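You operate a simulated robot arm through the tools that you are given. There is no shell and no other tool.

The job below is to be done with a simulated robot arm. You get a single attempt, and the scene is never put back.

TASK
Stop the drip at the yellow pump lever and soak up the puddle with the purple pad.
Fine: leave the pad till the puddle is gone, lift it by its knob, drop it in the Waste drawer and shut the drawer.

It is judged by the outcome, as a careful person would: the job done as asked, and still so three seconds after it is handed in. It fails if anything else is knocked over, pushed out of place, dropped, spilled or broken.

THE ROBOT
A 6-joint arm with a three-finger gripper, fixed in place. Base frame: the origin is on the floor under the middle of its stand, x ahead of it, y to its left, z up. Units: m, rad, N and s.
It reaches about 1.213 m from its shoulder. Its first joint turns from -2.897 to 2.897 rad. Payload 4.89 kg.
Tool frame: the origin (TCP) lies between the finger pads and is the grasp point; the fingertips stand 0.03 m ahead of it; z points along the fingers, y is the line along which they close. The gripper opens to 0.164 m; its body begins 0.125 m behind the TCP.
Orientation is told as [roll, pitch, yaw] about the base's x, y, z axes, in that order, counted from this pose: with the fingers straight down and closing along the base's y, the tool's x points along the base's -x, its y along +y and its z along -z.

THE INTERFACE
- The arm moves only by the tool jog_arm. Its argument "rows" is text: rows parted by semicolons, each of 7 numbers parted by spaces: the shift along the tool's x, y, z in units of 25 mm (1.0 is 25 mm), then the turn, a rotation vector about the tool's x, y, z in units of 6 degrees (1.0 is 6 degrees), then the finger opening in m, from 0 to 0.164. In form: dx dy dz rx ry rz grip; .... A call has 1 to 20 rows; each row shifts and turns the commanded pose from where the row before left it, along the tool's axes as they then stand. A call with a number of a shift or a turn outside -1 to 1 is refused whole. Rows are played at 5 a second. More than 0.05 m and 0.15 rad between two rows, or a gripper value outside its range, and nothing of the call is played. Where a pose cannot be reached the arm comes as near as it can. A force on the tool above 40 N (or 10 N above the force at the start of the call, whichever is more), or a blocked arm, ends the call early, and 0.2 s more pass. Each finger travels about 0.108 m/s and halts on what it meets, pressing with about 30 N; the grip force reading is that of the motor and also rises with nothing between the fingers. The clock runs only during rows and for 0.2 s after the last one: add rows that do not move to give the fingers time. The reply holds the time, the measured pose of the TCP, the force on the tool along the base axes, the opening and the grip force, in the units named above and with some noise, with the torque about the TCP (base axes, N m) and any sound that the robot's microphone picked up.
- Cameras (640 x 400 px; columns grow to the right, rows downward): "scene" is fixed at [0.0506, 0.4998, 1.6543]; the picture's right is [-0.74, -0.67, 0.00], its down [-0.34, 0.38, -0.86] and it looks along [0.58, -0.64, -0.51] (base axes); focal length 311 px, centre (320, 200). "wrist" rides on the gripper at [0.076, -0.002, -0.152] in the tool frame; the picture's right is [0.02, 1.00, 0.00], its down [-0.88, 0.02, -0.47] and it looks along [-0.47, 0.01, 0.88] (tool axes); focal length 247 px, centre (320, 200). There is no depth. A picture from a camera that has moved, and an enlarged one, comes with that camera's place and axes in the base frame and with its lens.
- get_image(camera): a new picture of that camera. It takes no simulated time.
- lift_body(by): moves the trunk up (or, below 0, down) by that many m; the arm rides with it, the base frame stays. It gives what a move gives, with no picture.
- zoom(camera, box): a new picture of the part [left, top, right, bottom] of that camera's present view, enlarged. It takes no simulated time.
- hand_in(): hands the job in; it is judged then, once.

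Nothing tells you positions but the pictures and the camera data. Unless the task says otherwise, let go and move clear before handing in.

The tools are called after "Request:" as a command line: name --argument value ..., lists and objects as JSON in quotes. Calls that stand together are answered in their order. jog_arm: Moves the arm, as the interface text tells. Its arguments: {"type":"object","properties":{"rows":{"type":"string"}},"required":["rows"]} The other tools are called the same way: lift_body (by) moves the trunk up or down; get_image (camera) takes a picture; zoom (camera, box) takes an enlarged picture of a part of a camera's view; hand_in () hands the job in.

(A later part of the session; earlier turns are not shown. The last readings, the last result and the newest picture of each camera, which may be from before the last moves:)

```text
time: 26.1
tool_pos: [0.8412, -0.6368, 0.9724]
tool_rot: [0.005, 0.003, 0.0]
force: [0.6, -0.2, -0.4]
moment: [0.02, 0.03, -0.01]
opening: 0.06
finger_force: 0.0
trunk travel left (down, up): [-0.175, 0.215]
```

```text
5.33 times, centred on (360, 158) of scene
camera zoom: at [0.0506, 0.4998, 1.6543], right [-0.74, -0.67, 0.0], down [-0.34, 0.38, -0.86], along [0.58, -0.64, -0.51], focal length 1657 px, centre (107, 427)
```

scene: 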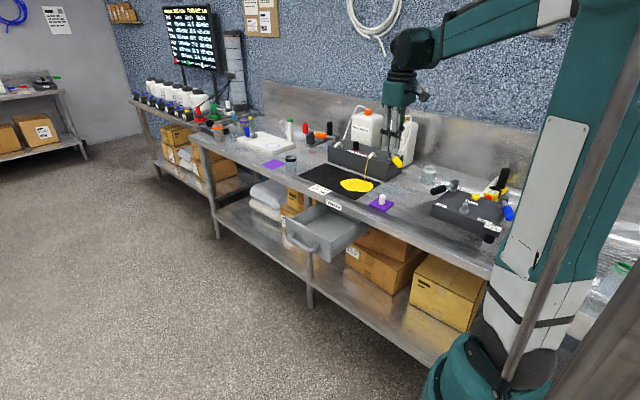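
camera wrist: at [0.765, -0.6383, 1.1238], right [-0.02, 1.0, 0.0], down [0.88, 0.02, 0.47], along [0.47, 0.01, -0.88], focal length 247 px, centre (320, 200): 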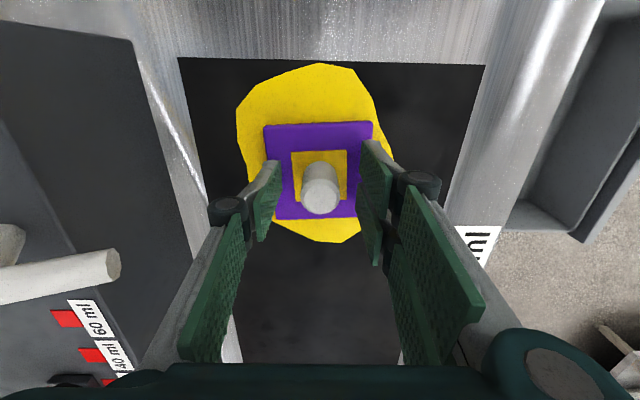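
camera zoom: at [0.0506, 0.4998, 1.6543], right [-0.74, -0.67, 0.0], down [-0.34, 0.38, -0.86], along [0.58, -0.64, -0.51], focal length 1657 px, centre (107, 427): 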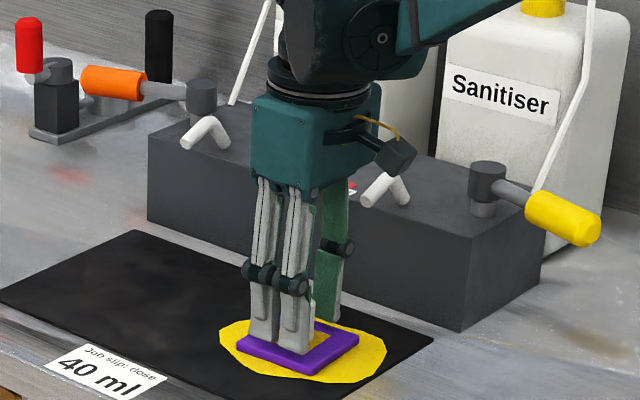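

The puddle is shrinking slowly while the pad's yellow patch grows. I'll keep waiting.

Request:
jog_arm --rows "0 0 0 0 0 0 0.06; 0 0 0 0 0 0 0.06; 0 0 0 0 0 0 0.06; 0 0 0 0 0 0 0.06; 0 0 0 0 0 0 0.06; 0 0 0 0 0 0 0.06; 0 0 0 0 0 0 0.06; 0 0 0 0 0 0 0.06; 0 0 0 0 0 0 0.06; 0 0 0 0 0 0 0.06; 0 0 0 0 0 0 0.06; 0 0 0 0 0 0 0.06; 0 0 0 0 0 0 0.06; 0 0 0 0 0 0 0.06; 0 0 0 0 0 0 0.06; 0 0 0 0 0 0 0.06; 0 0 0 0 0 0 0.06; 0 0 0 0 0 0 0.06; 0 0 0 0 0 0 0.06; 0 0 0 0 0 0 0.06"

Request:
get_image --camera "wrist"

```text
time: 30.3
tool_pos: [0.8412, -0.6375, 0.9721]
tool_rot: [0.002, 0.004, 0.001]
force: [-0.4, 0.0, 0.2]
moment: [0.01, -0.03, -0.01]
opening: 0.0599
finger_force: 0.0
trunk travel left (down, up): [-0.175, 0.215]
```

```text
taken
camera wrist: at [0.765, -0.6382, 1.1238], right [-0.02, 1.0, 0.0], down [0.88, 0.02, 0.47], along [0.47, 0.01, -0.88], focal length 247 px, centre (320, 200)
```

wrist: 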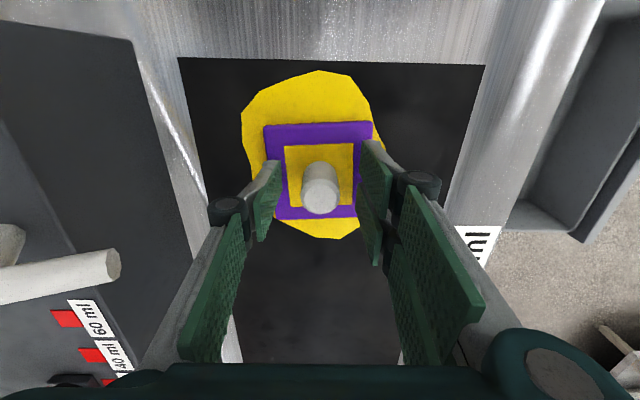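

It's clearly shrinking at a steady rate. I'll wait some more.

Request:
jog_arm --rows "0 0 0 0 0 0 0.06; 0 0 0 0 0 0 0.06; 0 0 0 0 0 0 0.06; 0 0 0 0 0 0 0.06; 0 0 0 0 0 0 0.06; 0 0 0 0 0 0 0.06; 0 0 0 0 0 0 0.06; 0 0 0 0 0 0 0.06; 0 0 0 0 0 0 0.06; 0 0 0 0 0 0 0.06; 0 0 0 0 0 0 0.06; 0 0 0 0 0 0 0.06; 0 0 0 0 0 0 0.06; 0 0 0 0 0 0 0.06; 0 0 0 0 0 0 0.06; 0 0 0 0 0 0 0.06; 0 0 0 0 0 0 0.06; 0 0 0 0 0 0 0.06; 0 0 0 0 0 0 0.06; 0 0 0 0 0 0 0.06"

Request:
jog_arm --rows "0 0 0 0 0 0 0.06; 0 0 0 0 0 0 0.06; 0 0 0 0 0 0 0.06; 0 0 0 0 0 0 0.06; 0 0 0 0 0 0 0.06; 0 0 0 0 0 0 0.06; 0 0 0 0 0 0 0.06; 0 0 0 0 0 0 0.06; 0 0 0 0 0 0 0.06; 0 0 0 0 0 0 0.06; 0 0 0 0 0 0 0.06; 0 0 0 0 0 0 0.06; 0 0 0 0 0 0 0.06; 0 0 0 0 0 0 0.06; 0 0 0 0 0 0 0.06; 0 0 0 0 0 0 0.06; 0 0 0 0 0 0 0.06; 0 0 0 0 0 0 0.06; 0 0 0 0 0 0 0.06; 0 0 0 0 0 0 0.06"

Request:
jog_arm --rows "0 0 0 0 0 0 0.06; 0 0 0 0 0 0 0.06; 0 0 0 0 0 0 0.06; 0 0 0 0 0 0 0.06; 0 0 0 0 0 0 0.06; 0 0 0 0 0 0 0.06; 0 0 0 0 0 0 0.06; 0 0 0 0 0 0 0.06; 0 0 0 0 0 0 0.06; 0 0 0 0 0 0 0.06; 0 0 0 0 0 0 0.06; 0 0 0 0 0 0 0.06; 0 0 0 0 0 0 0.06; 0 0 0 0 0 0 0.06; 0 0 0 0 0 0 0.06; 0 0 0 0 0 0 0.06; 0 0 0 0 0 0 0.06; 0 0 0 0 0 0 0.06; 0 0 0 0 0 0 0.06; 0 0 0 0 0 0 0.06"

Request:
get_image --camera "wrist"

```text
time: 34.5
tool_pos: [0.8414, -0.638, 0.9725]
tool_rot: [0.002, 0.004, -0.001]
force: [-0.1, -1.0, -0.6]
moment: [0.02, -0.03, 0.02]
opening: 0.06
finger_force: 0.0
trunk travel left (down, up): [-0.175, 0.215]
```

```text
time: 38.7
tool_pos: [0.8417, -0.6364, 0.9723]
tool_rot: [0.004, 0.003, -0.001]
force: [-0.6, -0.6, -0.6]
moment: [-0.03, 0.01, -0.01]
opening: 0.0602
finger_force: 0.1
trunk travel left (down, up): [-0.175, 0.215]
```

```text
time: 42.9
tool_pos: [0.8411, -0.6366, 0.9721]
tool_rot: [0.003, 0.004, 0.0]
force: [-0.1, -0.6, -0.1]
moment: [0.0, 0.01, 0.01]
opening: 0.0601
finger_force: 0.1
trunk travel left (down, up): [-0.175, 0.215]
```

```text
taken
camera wrist: at [0.765, -0.6382, 1.1238], right [-0.02, 1.0, 0.0], down [0.88, 0.02, 0.47], along [0.47, 0.01, -0.88], focal length 247 px, centre (320, 200)
```

wrist: 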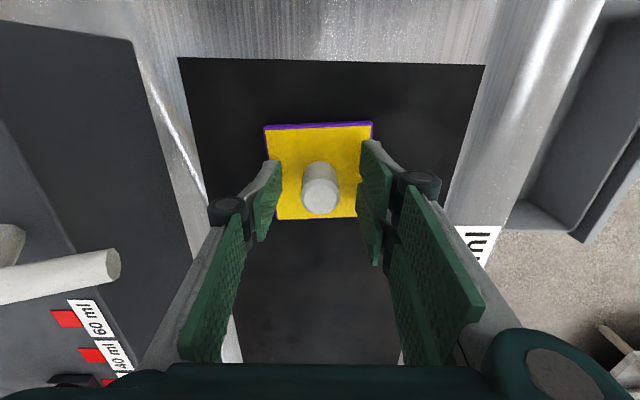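

No puddle is visible around the pad, and its top is fully yellow. I'll wait a few more seconds for anything still underneath and check all round from the scene camera.

Request:
jog_arm --rows "0 0 0 0 0 0 0.06; 0 0 0 0 0 0 0.06; 0 0 0 0 0 0 0.06; 0 0 0 0 0 0 0.06; 0 0 0 0 0 0 0.06; 0 0 0 0 0 0 0.06; 0 0 0 0 0 0 0.06; 0 0 0 0 0 0 0.06; 0 0 0 0 0 0 0.06; 0 0 0 0 0 0 0.06; 0 0 0 0 0 0 0.06; 0 0 0 0 0 0 0.06; 0 0 0 0 0 0 0.06; 0 0 0 0 0 0 0.06; 0 0 0 0 0 0 0.06; 0 0 0 0 0 0 0.06; 0 0 0 0 0 0 0.06; 0 0 0 0 0 0 0.06; 0 0 0 0 0 0 0.06; 0 0 0 0 0 0 0.06"

Request:
zoom --camera "scene" --box '[300, 120, 420, 195]'

Request:
zoom --camera "scene" --box '[260, 170, 420, 270]'

Request:
zoom --camera "wrist" --box '[160, 50, 480, 250]'

```text
time: 47.1
tool_pos: [0.8416, -0.638, 0.9718]
tool_rot: [0.003, 0.003, 0.001]
force: [0.9, 0.0, 0.2]
moment: [0.0, 0.01, -0.03]
opening: 0.0599
finger_force: 0.0
trunk travel left (down, up): [-0.175, 0.215]
```

```text
5.33 times, centred on (360, 158) of scene
camera zoom: at [0.0506, 0.4998, 1.6543], right [-0.74, -0.67, 0.0], down [-0.34, 0.38, -0.86], along [0.58, -0.64, -0.51], focal length 1657 px, centre (107, 427)
```

zoom: 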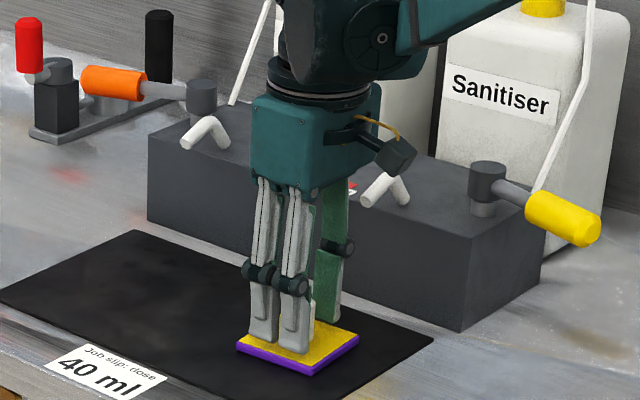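

```text
4.00 times, centred on (340, 220) of scene
camera zoom: at [0.0506, 0.4998, 1.6543], right [-0.74, -0.67, 0.0], down [-0.34, 0.38, -0.86], along [0.58, -0.64, -0.51], focal length 1243 px, centre (240, 120)
```

zoom: 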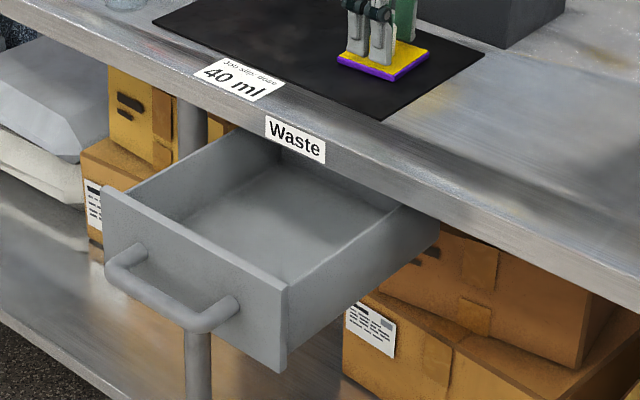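

```text
2.00 times, centred on (320, 150) of wrist
camera zoom: at [0.765, -0.6382, 1.1238], right [-0.02, 1.0, 0.0], down [0.88, 0.02, 0.47], along [0.47, 0.01, -0.88], focal length 494 px, centre (320, 300)
```

zoom: 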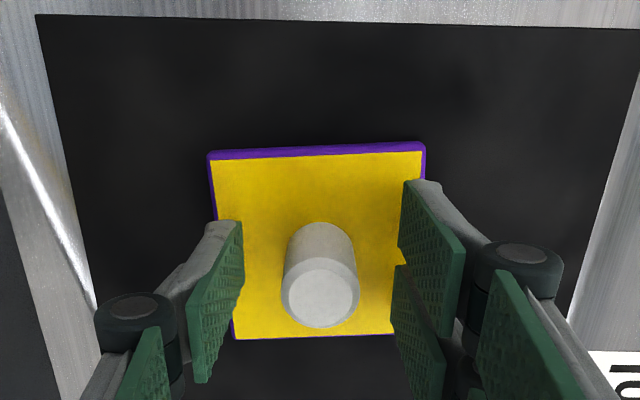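

The mat is clean, with no puddle left, and the pump isn't dripping. I'll take hold of the knob again and lift the pad straight up.

Request:
jog_arm --rows "0 0 0 0 0 0 0.04; 0 0 0 0 0 0 0.02; 0 0 0 0 0 0 0.01; 0 0 0 0 0 0 0.01; 0 0 0 0 0 0 0.01; 0 0 -0.4 0 0 0 0.01; 0 0 -0.8 0 0 0 0.01; 0 0 -1 0 0 0 0.01; 0 0 -1 0 0 0 0.01; 0 0 -1 0 0 0 0.01; 0 0 0 0 0 0 0.01"

Request:
get_image --camera "wrist"

Request:
zoom --camera "scene" --box '[280, 120, 420, 208]'

```text
time: 49.5
tool_pos: [0.8417, -0.6381, 1.0776]
tool_rot: [0.004, 0.002, 0.001]
force: [-0.5, -0.1, -0.3]
moment: [-0.01, -0.03, -0.01]
opening: 0.0265
finger_force: 30.2
trunk travel left (down, up): [-0.175, 0.215]
```

```text
taken
camera wrist: at [0.7651, -0.6391, 1.2295], right [-0.02, 1.0, 0.0], down [0.88, 0.02, 0.47], along [0.47, 0.01, -0.88], focal length 247 px, centre (320, 200)
```

wrist: 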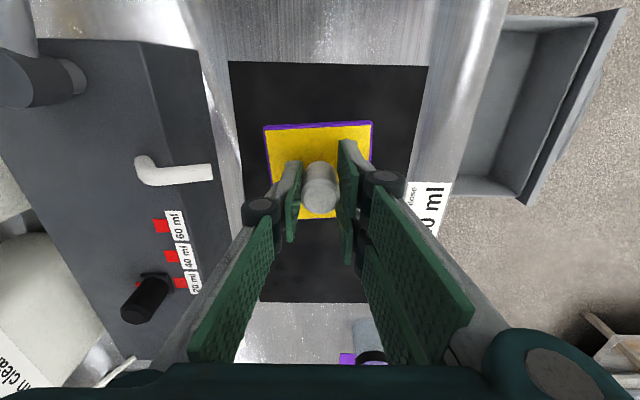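

```text
4.55 times, centred on (350, 164) of scene
camera zoom: at [0.0506, 0.4998, 1.6543], right [-0.74, -0.67, 0.0], down [-0.34, 0.38, -0.86], along [0.58, -0.64, -0.51], focal length 1412 px, centre (184, 364)
```

zoom: 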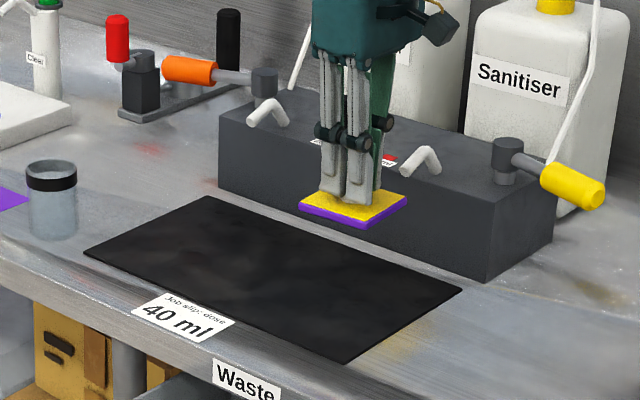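

The mat is dry and the pad is in hand. I make the drawer opening x 0.69–0.955 and y −0.46 to −0.29, with its rim at z 0.86. I'll carry the pad over its middle.

Request:
jog_arm --rows "0.08 0.95 0 0 0 0 0.01; 0.08 0.95 0 0 0 0 0.01; 0.08 0.95 0 0 0 0 0.01; 0.08 0.95 0 0 0 0 0.01; 0.08 0.95 0 0 0 0 0.01; 0.08 0.95 0 0 0 0 0.01; 0.08 0.95 0 0 0 0 0.01; 0.08 0.95 0 0 0 0 0.01; 0.08 0.95 0 0 0 0 0.01; 0.08 0.95 0 0 0 0 0.01; 0.08 0.95 0 0 0 0 0.01; 0 0 0 0 0 0 0.01"

Request:
get_image --camera "wrist"

Request:
zoom --camera "scene" --box '[260, 150, 420, 270]'

```text
time: 52.1
tool_pos: [0.8187, -0.3752, 1.0783]
tool_rot: [0.004, 0.003, -0.001]
force: [0.2, -0.1, -0.6]
moment: [0.0, -0.03, 0.0]
opening: 0.0262
finger_force: 30.0
trunk travel left (down, up): [-0.175, 0.215]
```

```text
taken
camera wrist: at [0.7427, -0.3765, 1.2297], right [-0.02, 1.0, 0.0], down [0.88, 0.02, 0.47], along [0.47, 0.01, -0.88], focal length 247 px, centre (320, 200)
```

wrist: 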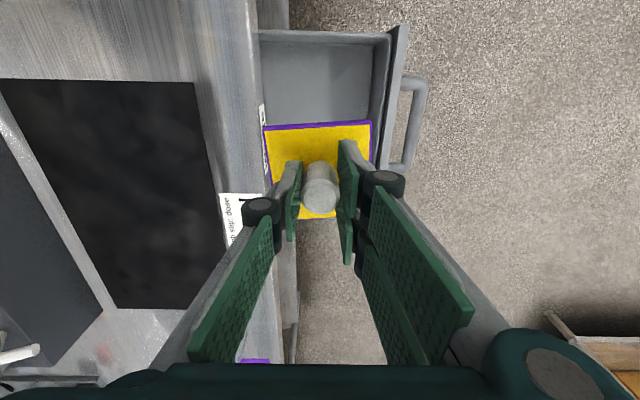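

```text
3.33 times, centred on (340, 210) of scene
camera zoom: at [0.0506, 0.4998, 1.6543], right [-0.74, -0.67, 0.0], down [-0.34, 0.38, -0.86], along [0.58, -0.64, -0.51], focal length 1036 px, centre (253, 167)
```

zoom: 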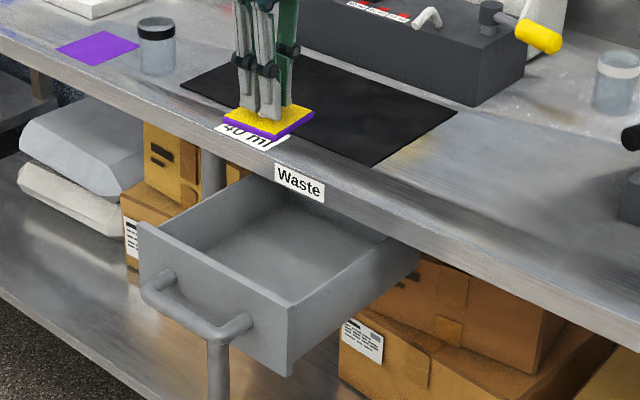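

The pad is centred over the drawer opening. I'll lower it partway and check the clearances before going inside.

Request:
jog_arm --rows "0 0.12 1 0 0 0 0.01; 0 0 1 0 0 0 0.01; 0 0 1 0 0 0 0.01; 0 0 1 0 0 0 0.01; 0 0 1 0 0 0 0.01; 0 0 1 0 0 0 0.01; 0 0 0 0 0 0 0.01"

Request:
get_image --camera "wrist"

Request:
zoom --camera "scene" --box '[260, 150, 420, 270]'

```text
time: 53.7
tool_pos: [0.8195, -0.3716, 0.9294]
tool_rot: [0.002, 0.003, 0.001]
force: [0.4, -0.2, -0.8]
moment: [0.05, 0.02, 0.01]
opening: 0.0263
finger_force: 30.1
trunk travel left (down, up): [-0.175, 0.215]
```

```text
taken
camera wrist: at [0.7432, -0.3731, 1.08], right [-0.02, 1.0, 0.0], down [0.88, 0.02, 0.47], along [0.47, 0.01, -0.88], focal length 247 px, centre (320, 200)
```

wrist: 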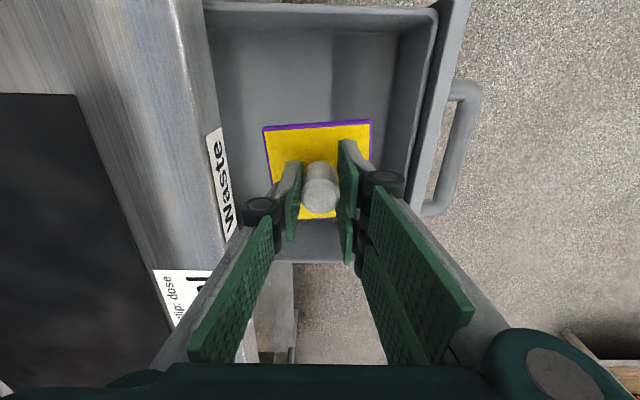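

```text
3.33 times, centred on (340, 210) of scene
camera zoom: at [0.0506, 0.4998, 1.6543], right [-0.74, -0.67, 0.0], down [-0.34, 0.38, -0.86], along [0.58, -0.64, -0.51], focal length 1036 px, centre (253, 167)
```

zoom: 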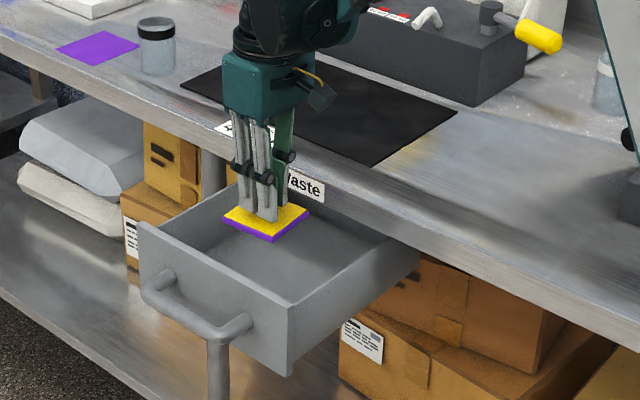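

The pad is well inside the drawer's outline with room all round. I'll lower it to just above the drawer floor.

Request:
jog_arm --rows "0 0 0.8 0 0 0 0.01; 0 0 0.8 0 0 0 0.01; 0 0 0.8 0 0 0 0.01; 0 0 0.6 0 0 0 0.01; 0 0 0.4 0 0 0 0.01; 0 0 0 0 0 0 0.01"

Request:
get_image --camera "wrist"

Request:
zoom --camera "scene" --box '[260, 150, 420, 270]'

```text
time: 55.1
tool_pos: [0.8203, -0.3712, 0.8429]
tool_rot: [0.003, 0.005, 0.0]
force: [0.9, -0.1, -0.5]
moment: [0.0, 0.03, -0.03]
opening: 0.0263
finger_force: 30.0
trunk travel left (down, up): [-0.175, 0.215]
```

```text
taken
camera wrist: at [0.7433, -0.3732, 0.9946], right [-0.02, 1.0, 0.0], down [0.88, 0.02, 0.47], along [0.47, 0.01, -0.88], focal length 247 px, centre (320, 200)
```

wrist: 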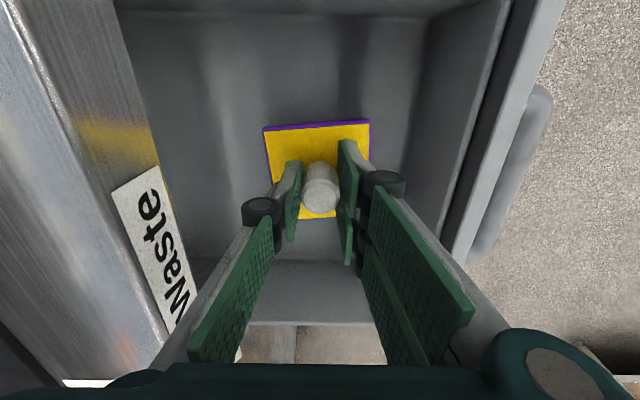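

```text
3.33 times, centred on (340, 210) of scene
camera zoom: at [0.0506, 0.4998, 1.6543], right [-0.74, -0.67, 0.0], down [-0.34, 0.38, -0.86], along [0.58, -0.64, -0.51], focal length 1036 px, centre (253, 167)
```

zoom: 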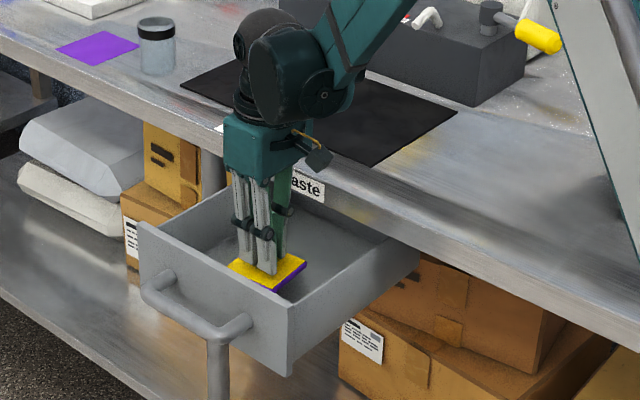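

The pad is inside the drawer. I want to see the whole arm before going lower, since its links are coming down towards the bench.

Request:
get_image --camera "scene"

Request:
zoom --camera "scene" --box '[340, 100, 580, 250]'

```text
taken
```

scene: 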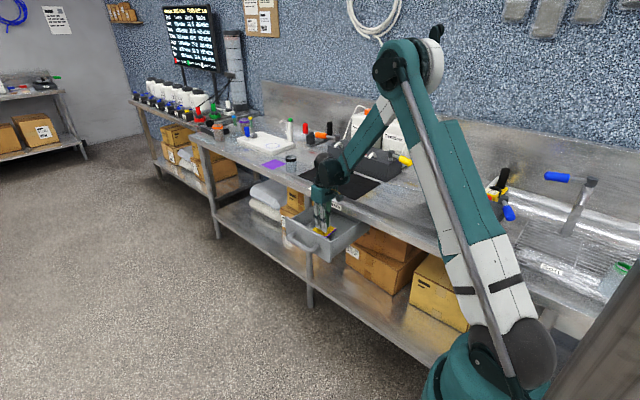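

```text
2.67 times, centred on (460, 175) of scene
camera zoom: at [0.0506, 0.4998, 1.6543], right [-0.74, -0.67, 0.0], down [-0.34, 0.38, -0.86], along [0.58, -0.64, -0.51], focal length 828 px, centre (-53, 267)
```

zoom: 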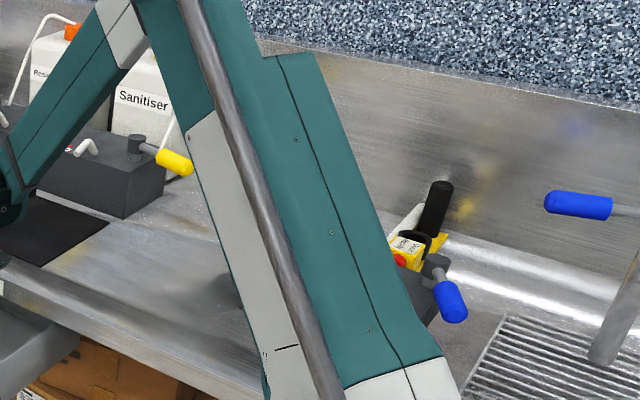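

The elbow is high and well clear of the bench. I'll lower gently until the pad is nearly on the floor of the drawer, then release it.

Request:
jog_arm --rows "0 0 0.3 0 0 0 0.01; 0 0 0.3 0 0 0 0.01; 0 0 0.2 0 0 0 0.01; 0 0 0.1 0 0 0 0.01; 0 0 0.1 0 0 0 0.01; 0 0 0 0 0 0 0.01"

Request:
get_image --camera "wrist"

Request:
zoom --camera "scene" --box '[270, 160, 390, 250]'

```text
time: 56.5
tool_pos: [0.8193, -0.3712, 0.8175]
tool_rot: [0.002, 0.005, 0.001]
force: [0.5, 0.0, -0.6]
moment: [-0.01, 0.01, 0.01]
opening: 0.0265
finger_force: 29.8
trunk travel left (down, up): [-0.175, 0.215]
```

```text
taken
camera wrist: at [0.7428, -0.3726, 0.9698], right [-0.02, 1.0, 0.0], down [0.88, 0.02, 0.47], along [0.47, 0.01, -0.88], focal length 247 px, centre (320, 200)
```

wrist: 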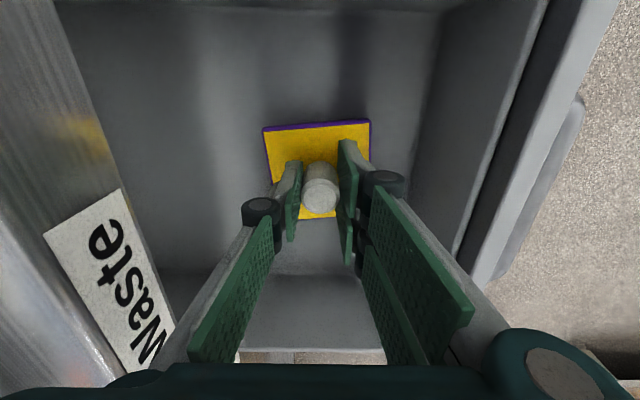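

```text
4.44 times, centred on (330, 205) of scene
camera zoom: at [0.0506, 0.4998, 1.6543], right [-0.74, -0.67, 0.0], down [-0.34, 0.38, -0.86], along [0.58, -0.64, -0.51], focal length 1381 px, centre (276, 178)
```

zoom: 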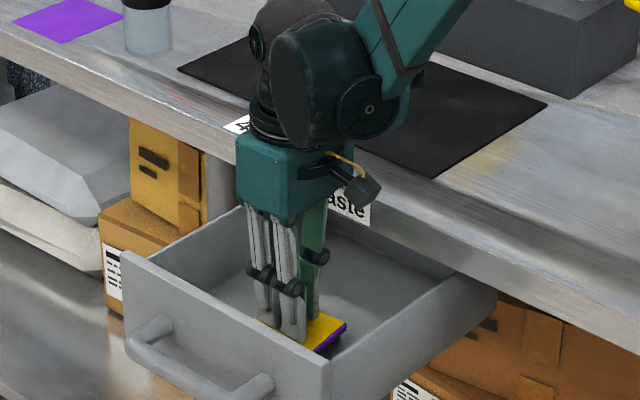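

The pad is a centimetre or so above the drawer floor and clear of the walls. I'll open the fingers just enough to release it.

Request:
jog_arm --rows "0 0 0.1 0 0 0 0.01; 0 0 0.1 0 0 0 0.01; 0 0 0 0 0 0 0.03; 0 0 0 0 0 0 0.045; 0 0 0 0 0 0 0.055; 0 0 0 0 0 0 0.055; 0 0 0 0 0 0 0.055"

Request:
get_image --camera "wrist"

Request:
zoom --camera "scene" --box '[270, 160, 390, 250]'

```text
time: 58.1
tool_pos: [0.8186, -0.3715, 0.8137]
tool_rot: [0.004, 0.002, 0.002]
force: [-0.3, 0.0, -0.1]
moment: [0.01, 0.04, -0.04]
opening: 0.0549
finger_force: 0.0
trunk travel left (down, up): [-0.175, 0.215]
```

```text
taken
camera wrist: at [0.7426, -0.3725, 0.965], right [-0.02, 1.0, 0.0], down [0.88, 0.02, 0.47], along [0.47, 0.01, -0.88], focal length 247 px, centre (320, 200)
```

wrist: 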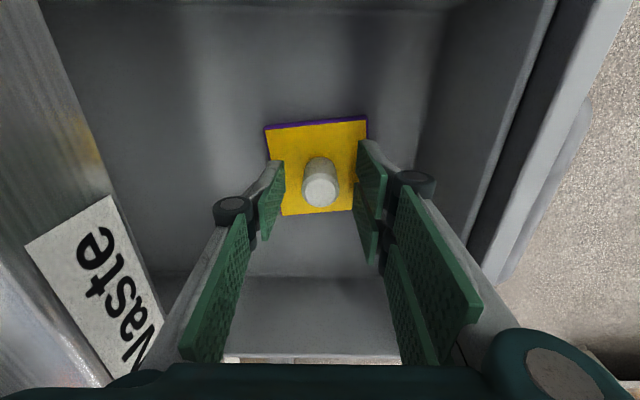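

```text
4.44 times, centred on (330, 205) of scene
camera zoom: at [0.0506, 0.4998, 1.6543], right [-0.74, -0.67, 0.0], down [-0.34, 0.38, -0.86], along [0.58, -0.64, -0.51], focal length 1381 px, centre (276, 178)
```

zoom: 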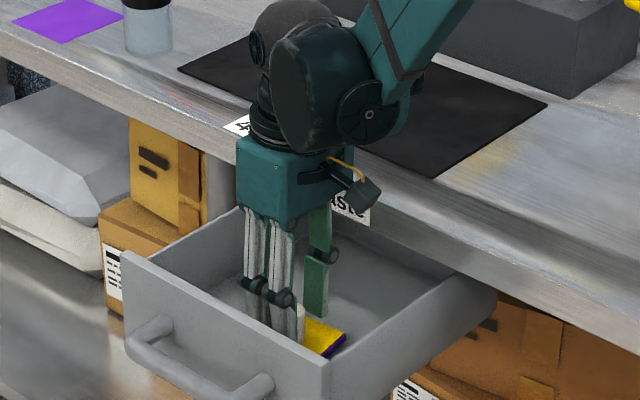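

The pad is lying in the drawer with the fingers free of it. I'll rise straight up and out.

Request:
jog_arm --rows "0 0 -0.4 0 0 0 0.055; 0 0 -0.6 0 0 0 0.055; 0 0 -1 0 0 0 0.055; 0 0 -1 0 0 0 0.055; 0 0 -1 0 0 0 0.055; 0 0 -1 0 0 0 0.055; 0 0 -1 0 0 0 0.055; 0 0 -1 0 0 0 0.055; 0 0 -1 0 0 0 0.055; 0 0 -1 0 0 0 0.055; 0 0 0 0 0 0 0.055"

Request:
get_image --camera "wrist"

Request:
zoom --camera "scene" --box '[260, 150, 420, 270]'

```text
time: 60.5
tool_pos: [0.8204, -0.3726, 1.0384]
tool_rot: [0.004, 0.005, 0.0]
force: [0.5, 0.0, -0.1]
moment: [-0.03, -0.01, 0.02]
opening: 0.0549
finger_force: 0.2
trunk travel left (down, up): [-0.175, 0.215]
```

```text
taken
camera wrist: at [0.7431, -0.3729, 1.1906], right [-0.02, 1.0, 0.0], down [0.88, 0.02, 0.47], along [0.47, 0.01, -0.88], focal length 247 px, centre (320, 200)
```

wrist: 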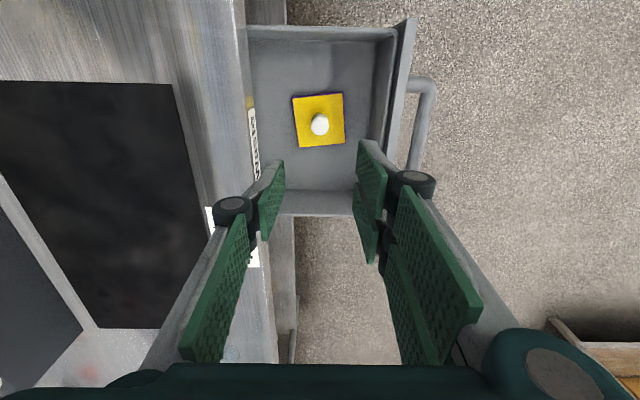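

```text
3.33 times, centred on (340, 210) of scene
camera zoom: at [0.0506, 0.4998, 1.6543], right [-0.74, -0.67, 0.0], down [-0.34, 0.38, -0.86], along [0.58, -0.64, -0.51], focal length 1036 px, centre (253, 167)
```

zoom: 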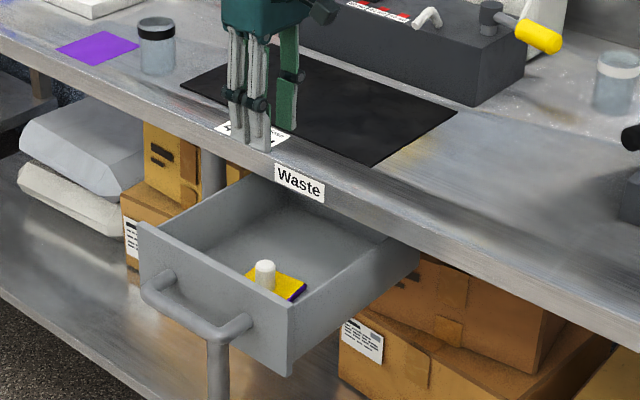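

The pad is upright in the drawer with the knob below the rim. Next I'll close the fingers and move out in front of the drawer to push it shut.

Request:
jog_arm --rows "0 1 0 0 0 0 0.03; 0 1 0 0 0 0 0; 0 1 0 0 0 0 0; 0 1 0 0 0 0 0; 0 1 0 0 0 0 0; 0 1 0 0 0 0 0; 0 1 0 0 0 0 0; 0 1 0 0 0 0 0; 0 1 0 0 0 0 0; 0 1 0 0 0 0 0; 0 1 0 0 0 0 0; 0 0 0 0 0 0 0"

Request:
get_image --camera "wrist"

Request:
get_image --camera "scene"

```text
time: 63.1
tool_pos: [0.8186, -0.0974, 1.0389]
tool_rot: [0.002, 0.003, -0.001]
force: [1.0, -0.1, -1.1]
moment: [-0.01, 0.0, -0.01]
opening: 0.0
finger_force: 29.9
trunk travel left (down, up): [-0.175, 0.215]
```

```text
taken
camera wrist: at [0.7426, -0.0991, 1.1902], right [-0.02, 1.0, 0.0], down [0.88, 0.02, 0.47], along [0.47, 0.01, -0.88], focal length 247 px, centre (320, 200)
```

wrist: 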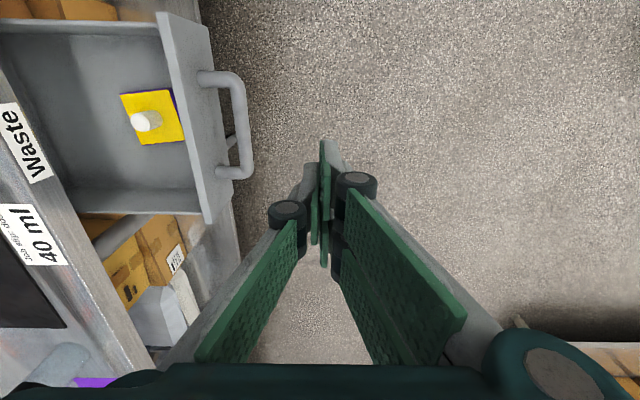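

```text
taken
```

scene: 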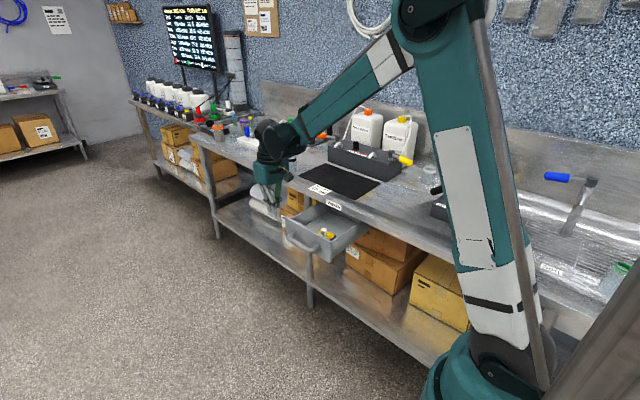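

The handle bar is at about (0.82, −0.215, 0.813), standing 6 cm proud of the drawer front at y ≈ −0.275. I'll lower the closed fingers in front of it, then push it in.

Request:
jog_arm --rows "-0.16 0 1 0 0 0 0; 0 0 1 0 0 0 0; 0 0 1 0 0 0 0; 0 0 1 0 0 0 0; 0 0 1 0 0 0 0; 0 0 1 0 0 0 0; 0 0 1 0 0 0 0; 0 0 1 0 0 0 0; 0 0 0.95 0 0 0 0; 0 0 0 0 0 0 0"

Request:
get_image --camera "wrist"

Request:
zoom --camera "scene" --box '[220, 150, 400, 270]'

```text
time: 65.3
tool_pos: [0.8226, -0.0964, 0.8149]
tool_rot: [0.005, 0.003, 0.002]
force: [1.4, 0.3, -0.9]
moment: [0.03, 0.04, 0.02]
opening: 0.0002
finger_force: 29.9
trunk travel left (down, up): [-0.175, 0.215]
```

```text
taken
camera wrist: at [0.747, -0.0981, 0.9671], right [-0.02, 1.0, 0.0], down [0.88, 0.02, 0.47], along [0.47, 0.01, -0.88], focal length 247 px, centre (320, 200)
```

wrist: 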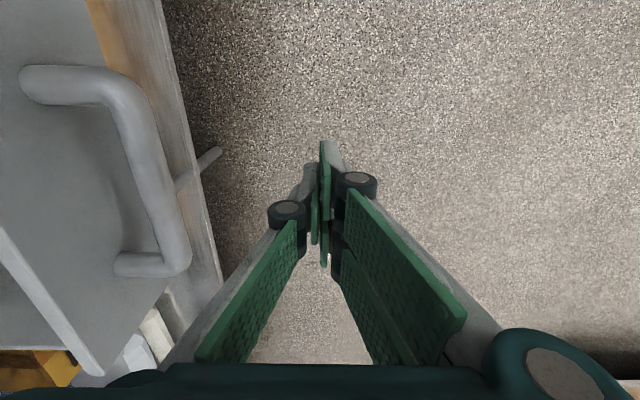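

```text
3.33 times, centred on (310, 210) of scene
camera zoom: at [0.0506, 0.4998, 1.6543], right [-0.74, -0.67, 0.0], down [-0.34, 0.38, -0.86], along [0.58, -0.64, -0.51], focal length 1036 px, centre (353, 167)
```

zoom: 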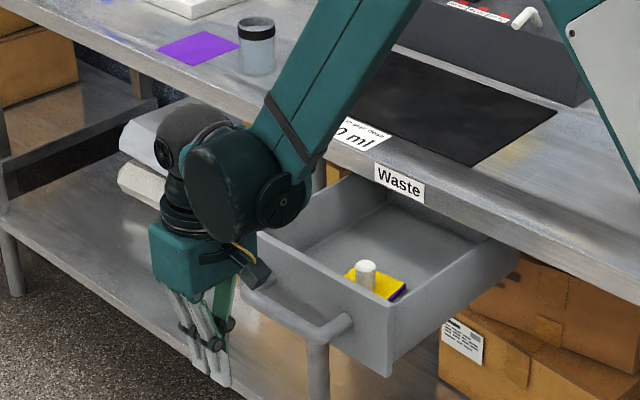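

The fingers are level with the handle bar and about 9 cm in front of it. I'll push in towards the bench, slowly at contact.

Request:
jog_arm --rows "0 -0.6 0.2 0 0 0 0; 0 -0.6 0 0 0 0 0; 0 -0.6 0 0 0 0 0; 0 -0.6 0 0 0 0 0; 0 -0.3 0 0 0 0 0; 0 -0.3 0 0 0 0 0; 0 -0.3 0 0 0 0 0; 0 -0.3 0 0 0 0 0; 0 -0.3 0 0 0 0 0; 0 -0.3 0 0 0 0 0"

Request:
get_image --camera "wrist"

Request:
zoom --camera "scene" --box '[220, 150, 400, 270]'

```text
time: 67.5
tool_pos: [0.8227, -0.2015, 0.8108]
tool_rot: [0.004, 0.004, -0.001]
force: [-0.1, 0.2, -1.0]
moment: [-0.01, 0.03, 0.01]
opening: 0.0001
finger_force: 30.1
trunk travel left (down, up): [-0.175, 0.215]
```

```text
taken
camera wrist: at [0.7462, -0.2033, 0.962], right [-0.02, 1.0, 0.0], down [0.88, 0.02, 0.47], along [0.47, 0.01, -0.88], focal length 247 px, centre (320, 200)
```

wrist: 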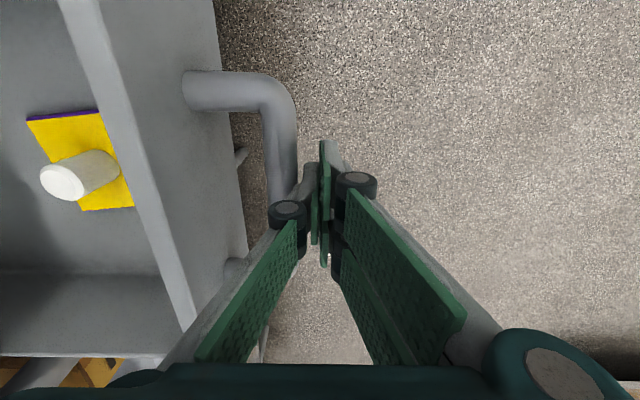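

```text
3.33 times, centred on (310, 210) of scene
camera zoom: at [0.0506, 0.4998, 1.6543], right [-0.74, -0.67, 0.0], down [-0.34, 0.38, -0.86], along [0.58, -0.64, -0.51], focal length 1036 px, centre (353, 167)
```

zoom: 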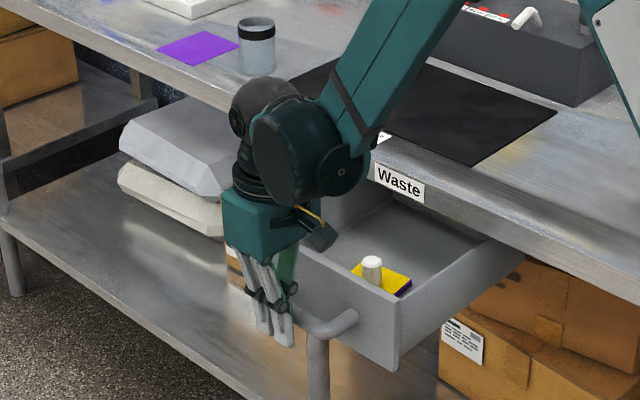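

The fingers are on the handle bar and the drawer has begun to slide in with hardly any force. I'll keep pushing steadily.

Request:
jog_arm --rows "0 -0.35 0 0 0 0 0; 0 -0.35 0 0 0 0 0; 0 -0.35 0 0 0 0 0; 0 -0.35 0 0 0 0 0; 0 -0.35 0 0 0 0 0; 0 -0.35 0 0 0 0 0; 0 -0.35 0 0 0 0 0; 0 -0.35 0 0 0 0 0; 0 -0.35 0 0 0 0 0; 0 -0.35 0 0 0 0 0; 0 0 0 0 0 0 0"

Request:
get_image --camera "wrist"

Request:
zoom --camera "scene" --box '[220, 150, 400, 270]'

```text
time: 69.9
tool_pos: [0.8234, -0.2887, 0.81]
tool_rot: [0.003, 0.004, 0.0]
force: [-0.7, 0.8, 0.4]
moment: [-0.01, 0.0, 0.0]
opening: 0.0002
finger_force: 30.1
trunk travel left (down, up): [-0.175, 0.215]
```

```text
taken
camera wrist: at [0.7465, -0.2909, 0.9612], right [-0.02, 1.0, 0.0], down [0.88, 0.02, 0.47], along [0.47, 0.01, -0.88], focal length 247 px, centre (320, 200)
```

wrist: 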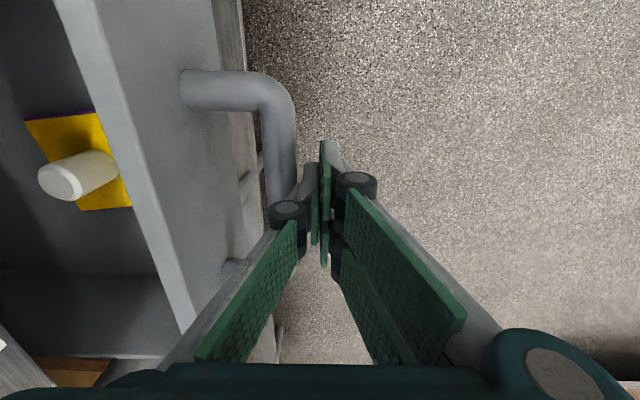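

```text
3.33 times, centred on (310, 210) of scene
camera zoom: at [0.0506, 0.4998, 1.6543], right [-0.74, -0.67, 0.0], down [-0.34, 0.38, -0.86], along [0.58, -0.64, -0.51], focal length 1036 px, centre (353, 167)
```

zoom: 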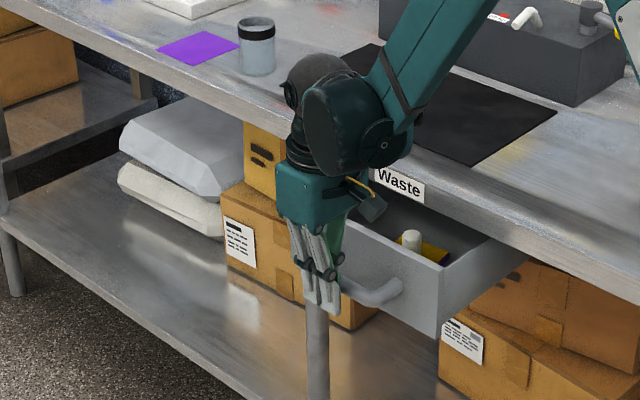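

The drawer is over half closed and running freely, and the pad hasn't shifted inside. I'll continue, in smaller steps near the end.

Request:
jog_arm --rows "0 -0.35 0 0 0 0 0; 0 -0.35 0 0 0 0 0; 0 -0.35 0 0 0 0 0; 0 -0.35 0 0 0 0 0; 0 -0.3 0 0 0 0 0; 0 -0.2 0 0 0 0 0; 0 -0.2 0 0 0 0 0; 0 -0.2 0 0 0 0 0; 0 0 0 0 0 0 0"

Request:
get_image --camera "wrist"

Request:
zoom --camera "scene" --box '[260, 150, 400, 245]'

```text
time: 71.9
tool_pos: [0.8223, -0.3471, 0.8094]
tool_rot: [0.005, 0.004, 0.0]
force: [-0.3, -0.9, 0.1]
moment: [-0.02, 0.01, 0.01]
opening: 0.0001
finger_force: 29.7
trunk travel left (down, up): [-0.175, 0.215]
```

```text
taken
camera wrist: at [0.7466, -0.3488, 0.9614], right [-0.02, 1.0, 0.0], down [0.88, 0.02, 0.47], along [0.47, 0.01, -0.88], focal length 247 px, centre (320, 200)
```

wrist: 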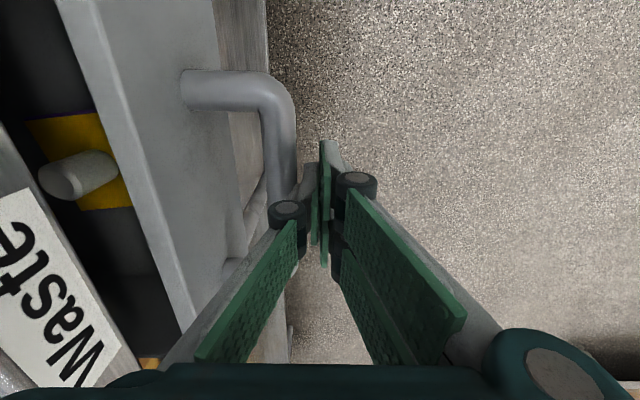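

```text
4.21 times, centred on (330, 198) of scene
camera zoom: at [0.0506, 0.4998, 1.6543], right [-0.74, -0.67, 0.0], down [-0.34, 0.38, -0.86], along [0.58, -0.64, -0.51], focal length 1308 px, centre (278, 210)
```

zoom: 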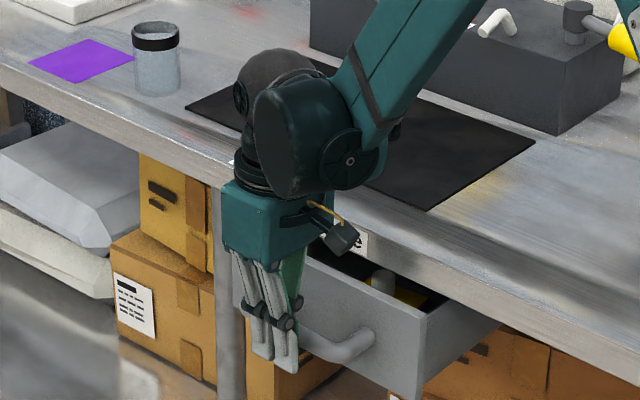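

The drawer is nearly shut, with only a small gap left under the bench edge. I'll rise slightly for palm clearance and push on gently until it stops.

Request:
jog_arm --rows "0 -0.15 -0.06 0 0 0 0; 0 -0.15 -0.06 0 0 0 0; 0 -0.15 -0.06 0 0 0 0; 0 -0.15 -0.06 0 0 0 0; 0 -0.15 -0.06 0 0 0 0; 0 -0.15 0 0 0 0 0; 0 0 0 0 0 0 0"

Request:
get_image --camera "wrist"

Request:
zoom --camera "scene" --box '[260, 150, 400, 245]'

```text
time: 73.5
tool_pos: [0.8225, -0.3706, 0.8164]
tool_rot: [0.003, 0.005, 0.0]
force: [-0.7, 0.2, -0.1]
moment: [0.0, 0.0, -0.01]
opening: 0.0002
finger_force: 30.4
trunk travel left (down, up): [-0.175, 0.215]
```

```text
taken
camera wrist: at [0.7463, -0.3718, 0.9685], right [-0.02, 1.0, 0.0], down [0.88, 0.02, 0.47], along [0.47, 0.01, -0.88], focal length 247 px, centre (320, 200)
```

wrist: 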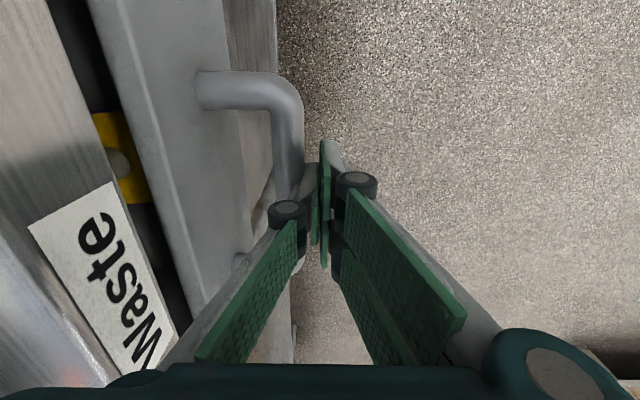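

```text
4.21 times, centred on (330, 198) of scene
camera zoom: at [0.0506, 0.4998, 1.6543], right [-0.74, -0.67, 0.0], down [-0.34, 0.38, -0.86], along [0.58, -0.64, -0.51], focal length 1308 px, centre (278, 210)
```

zoom: 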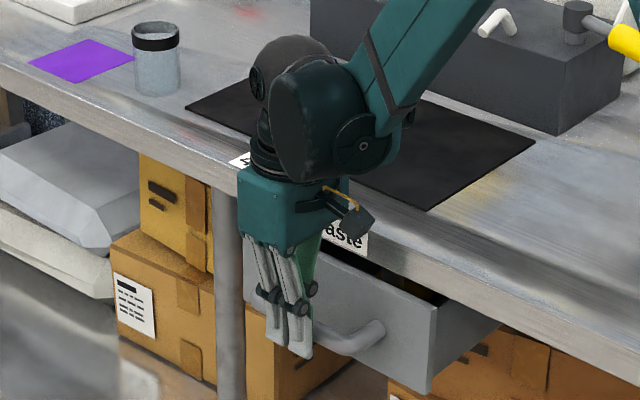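

The gap is down to about 1–2 cm and the force is still low. I'll keep easing it in with small steps.

Request:
jog_arm --rows "0 -0.12 0 0 0 0 0; 0 -0.12 0 0 0 0 0; 0 -0.12 0 0 0 0 0; 0 -0.12 0 0 0 0 0; 0 0 0 0 0 0 0"

Request:
get_image --camera "wrist"

Request:
zoom --camera "scene" --box '[280, 160, 380, 230]'

```text
time: 74.7
tool_pos: [0.8231, -0.3822, 0.8168]
tool_rot: [0.003, 0.004, -0.001]
force: [-0.1, 1.2, 0.0]
moment: [0.02, 0.0, 0.0]
opening: 0.0
finger_force: 29.8
trunk travel left (down, up): [-0.175, 0.215]
```

```text
taken
camera wrist: at [0.7465, -0.3834, 0.9687], right [-0.02, 1.0, 0.0], down [0.88, 0.02, 0.47], along [0.47, 0.01, -0.88], focal length 247 px, centre (320, 200)
```

wrist: 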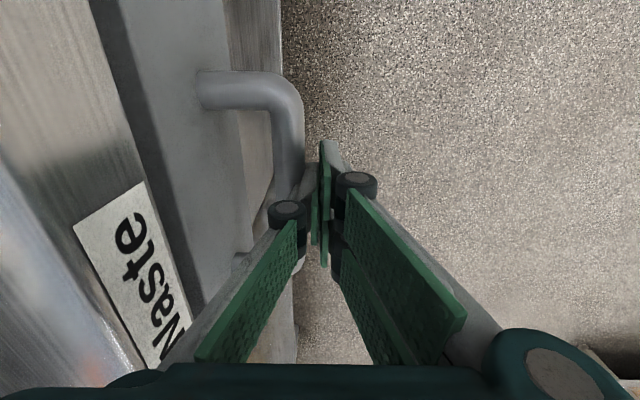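

```text
5.71 times, centred on (330, 195) of scene
camera zoom: at [0.0506, 0.4998, 1.6543], right [-0.74, -0.67, 0.0], down [-0.34, 0.38, -0.86], along [0.58, -0.64, -0.51], focal length 1775 px, centre (263, 229)
```

zoom: 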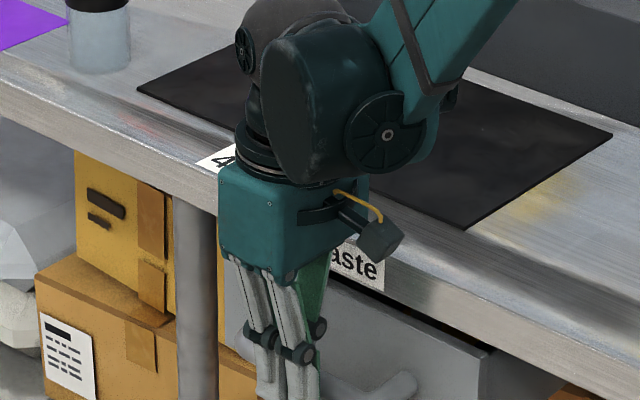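

The drawer front has now gone under the bench lip. I'll keep pushing gently to find its closed stop.

Request:
jog_arm --rows "0 -0.1 0 0 0 0 0; 0 -0.1 0 0 0 0 0; 0 -0.1 0 0 0 0 0; 0 -0.1 0 0 0 0 0; 0 0 0 0 0 0 0"

Request:
get_image --camera "wrist"

Request:
zoom --camera "scene" --box '[280, 160, 380, 230]'

```text
time: 75.5
tool_pos: [0.8235, -0.3841, 0.817]
tool_rot: [0.009, 0.006, 0.003]
force: [-2.0, 11.7, 2.8]
moment: [0.03, 0.04, 0.02]
opening: 0.0
finger_force: 30.7
trunk travel left (down, up): [-0.175, 0.215]
stopped in row 3: the force on the tool passed its limit at 45 N (the readings are from after the stop); the commanded pose is now the measured one
```

```text
taken
camera wrist: at [0.747, -0.3861, 0.9687], right [-0.03, 1.0, 0.01], down [0.88, 0.02, 0.47], along [0.47, 0.02, -0.88], focal length 247 px, centre (320, 200)
```

wrist: 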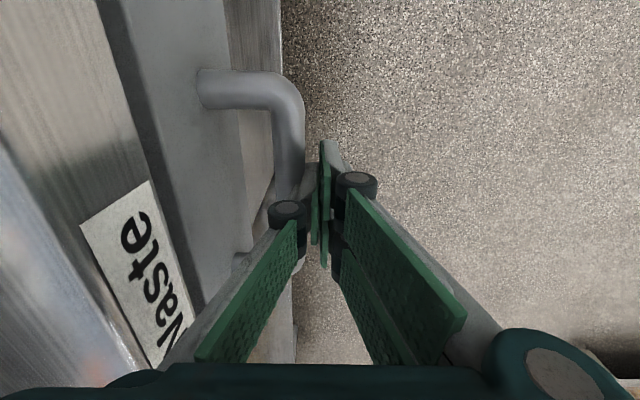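

```text
5.71 times, centred on (330, 195) of scene
camera zoom: at [0.0506, 0.4998, 1.6543], right [-0.74, -0.67, 0.0], down [-0.34, 0.38, -0.86], along [0.58, -0.64, -0.51], focal length 1775 px, centre (263, 229)
```

zoom: 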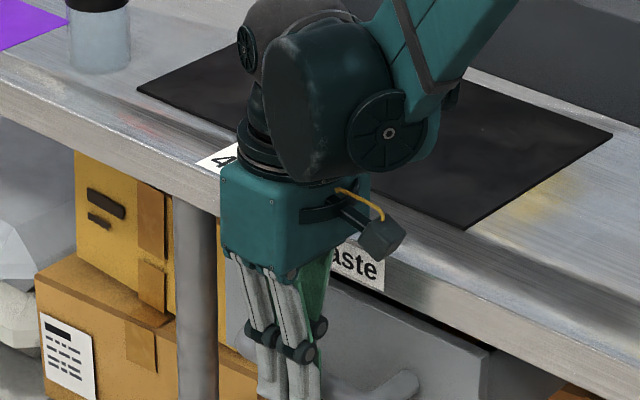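

A firm stop at 45 N, which should be the drawer fully home. I'll back off and look to make sure it was the drawer and not the gripper touching the bench.

Request:
jog_arm --rows "0 0.3 0 0 0 0 0; 0 0.6 0 0 0 0 0; 0 1 0 0 0 0 0; 0 1 0 0 0 0 0; 0 1 0 0 0 0 0; 0 1 0 0 0 0 0; 0 1 0 0 0 0 0; 0 1 0 0 0 0 0; 0 0 0 0 0 0 0"

Request:
get_image --camera "wrist"

Request:
zoom --camera "scene" --box '[270, 150, 430, 270]'

Request:
zoom --camera "scene" --box '[310, 180, 390, 240]'

```text
time: 77.5
tool_pos: [0.8229, -0.2124, 0.8159]
tool_rot: [0.008, 0.003, 0.005]
force: [0.3, 0.8, -0.6]
moment: [0.05, 0.0, 0.01]
opening: 0.0001
finger_force: 29.7
trunk travel left (down, up): [-0.175, 0.215]
```

```text
taken
camera wrist: at [0.7472, -0.2143, 0.9692], right [-0.02, 1.0, 0.01], down [0.88, 0.02, 0.47], along [0.47, 0.02, -0.88], focal length 247 px, centre (320, 200)
```

wrist: 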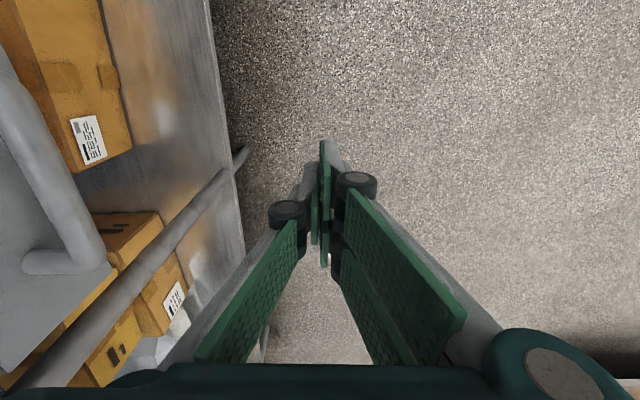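

```text
3.33 times, centred on (350, 210) of scene
camera zoom: at [0.0506, 0.4998, 1.6543], right [-0.74, -0.67, 0.0], down [-0.34, 0.38, -0.86], along [0.58, -0.64, -0.51], focal length 1036 px, centre (220, 167)
```

zoom: 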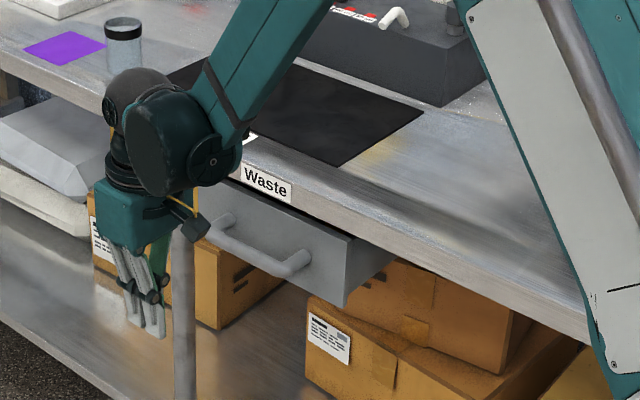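

```text
6.67 times, centred on (350, 210) of scene
camera zoom: at [0.0506, 0.4998, 1.6543], right [-0.74, -0.67, 0.0], down [-0.34, 0.38, -0.86], along [0.58, -0.64, -0.51], focal length 2071 px, centre (120, 133)
```

zoom: 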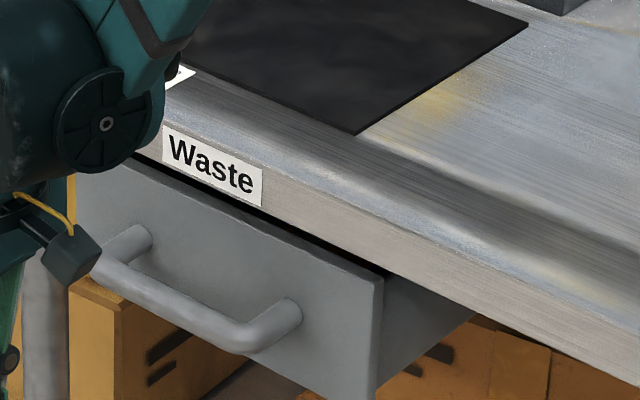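

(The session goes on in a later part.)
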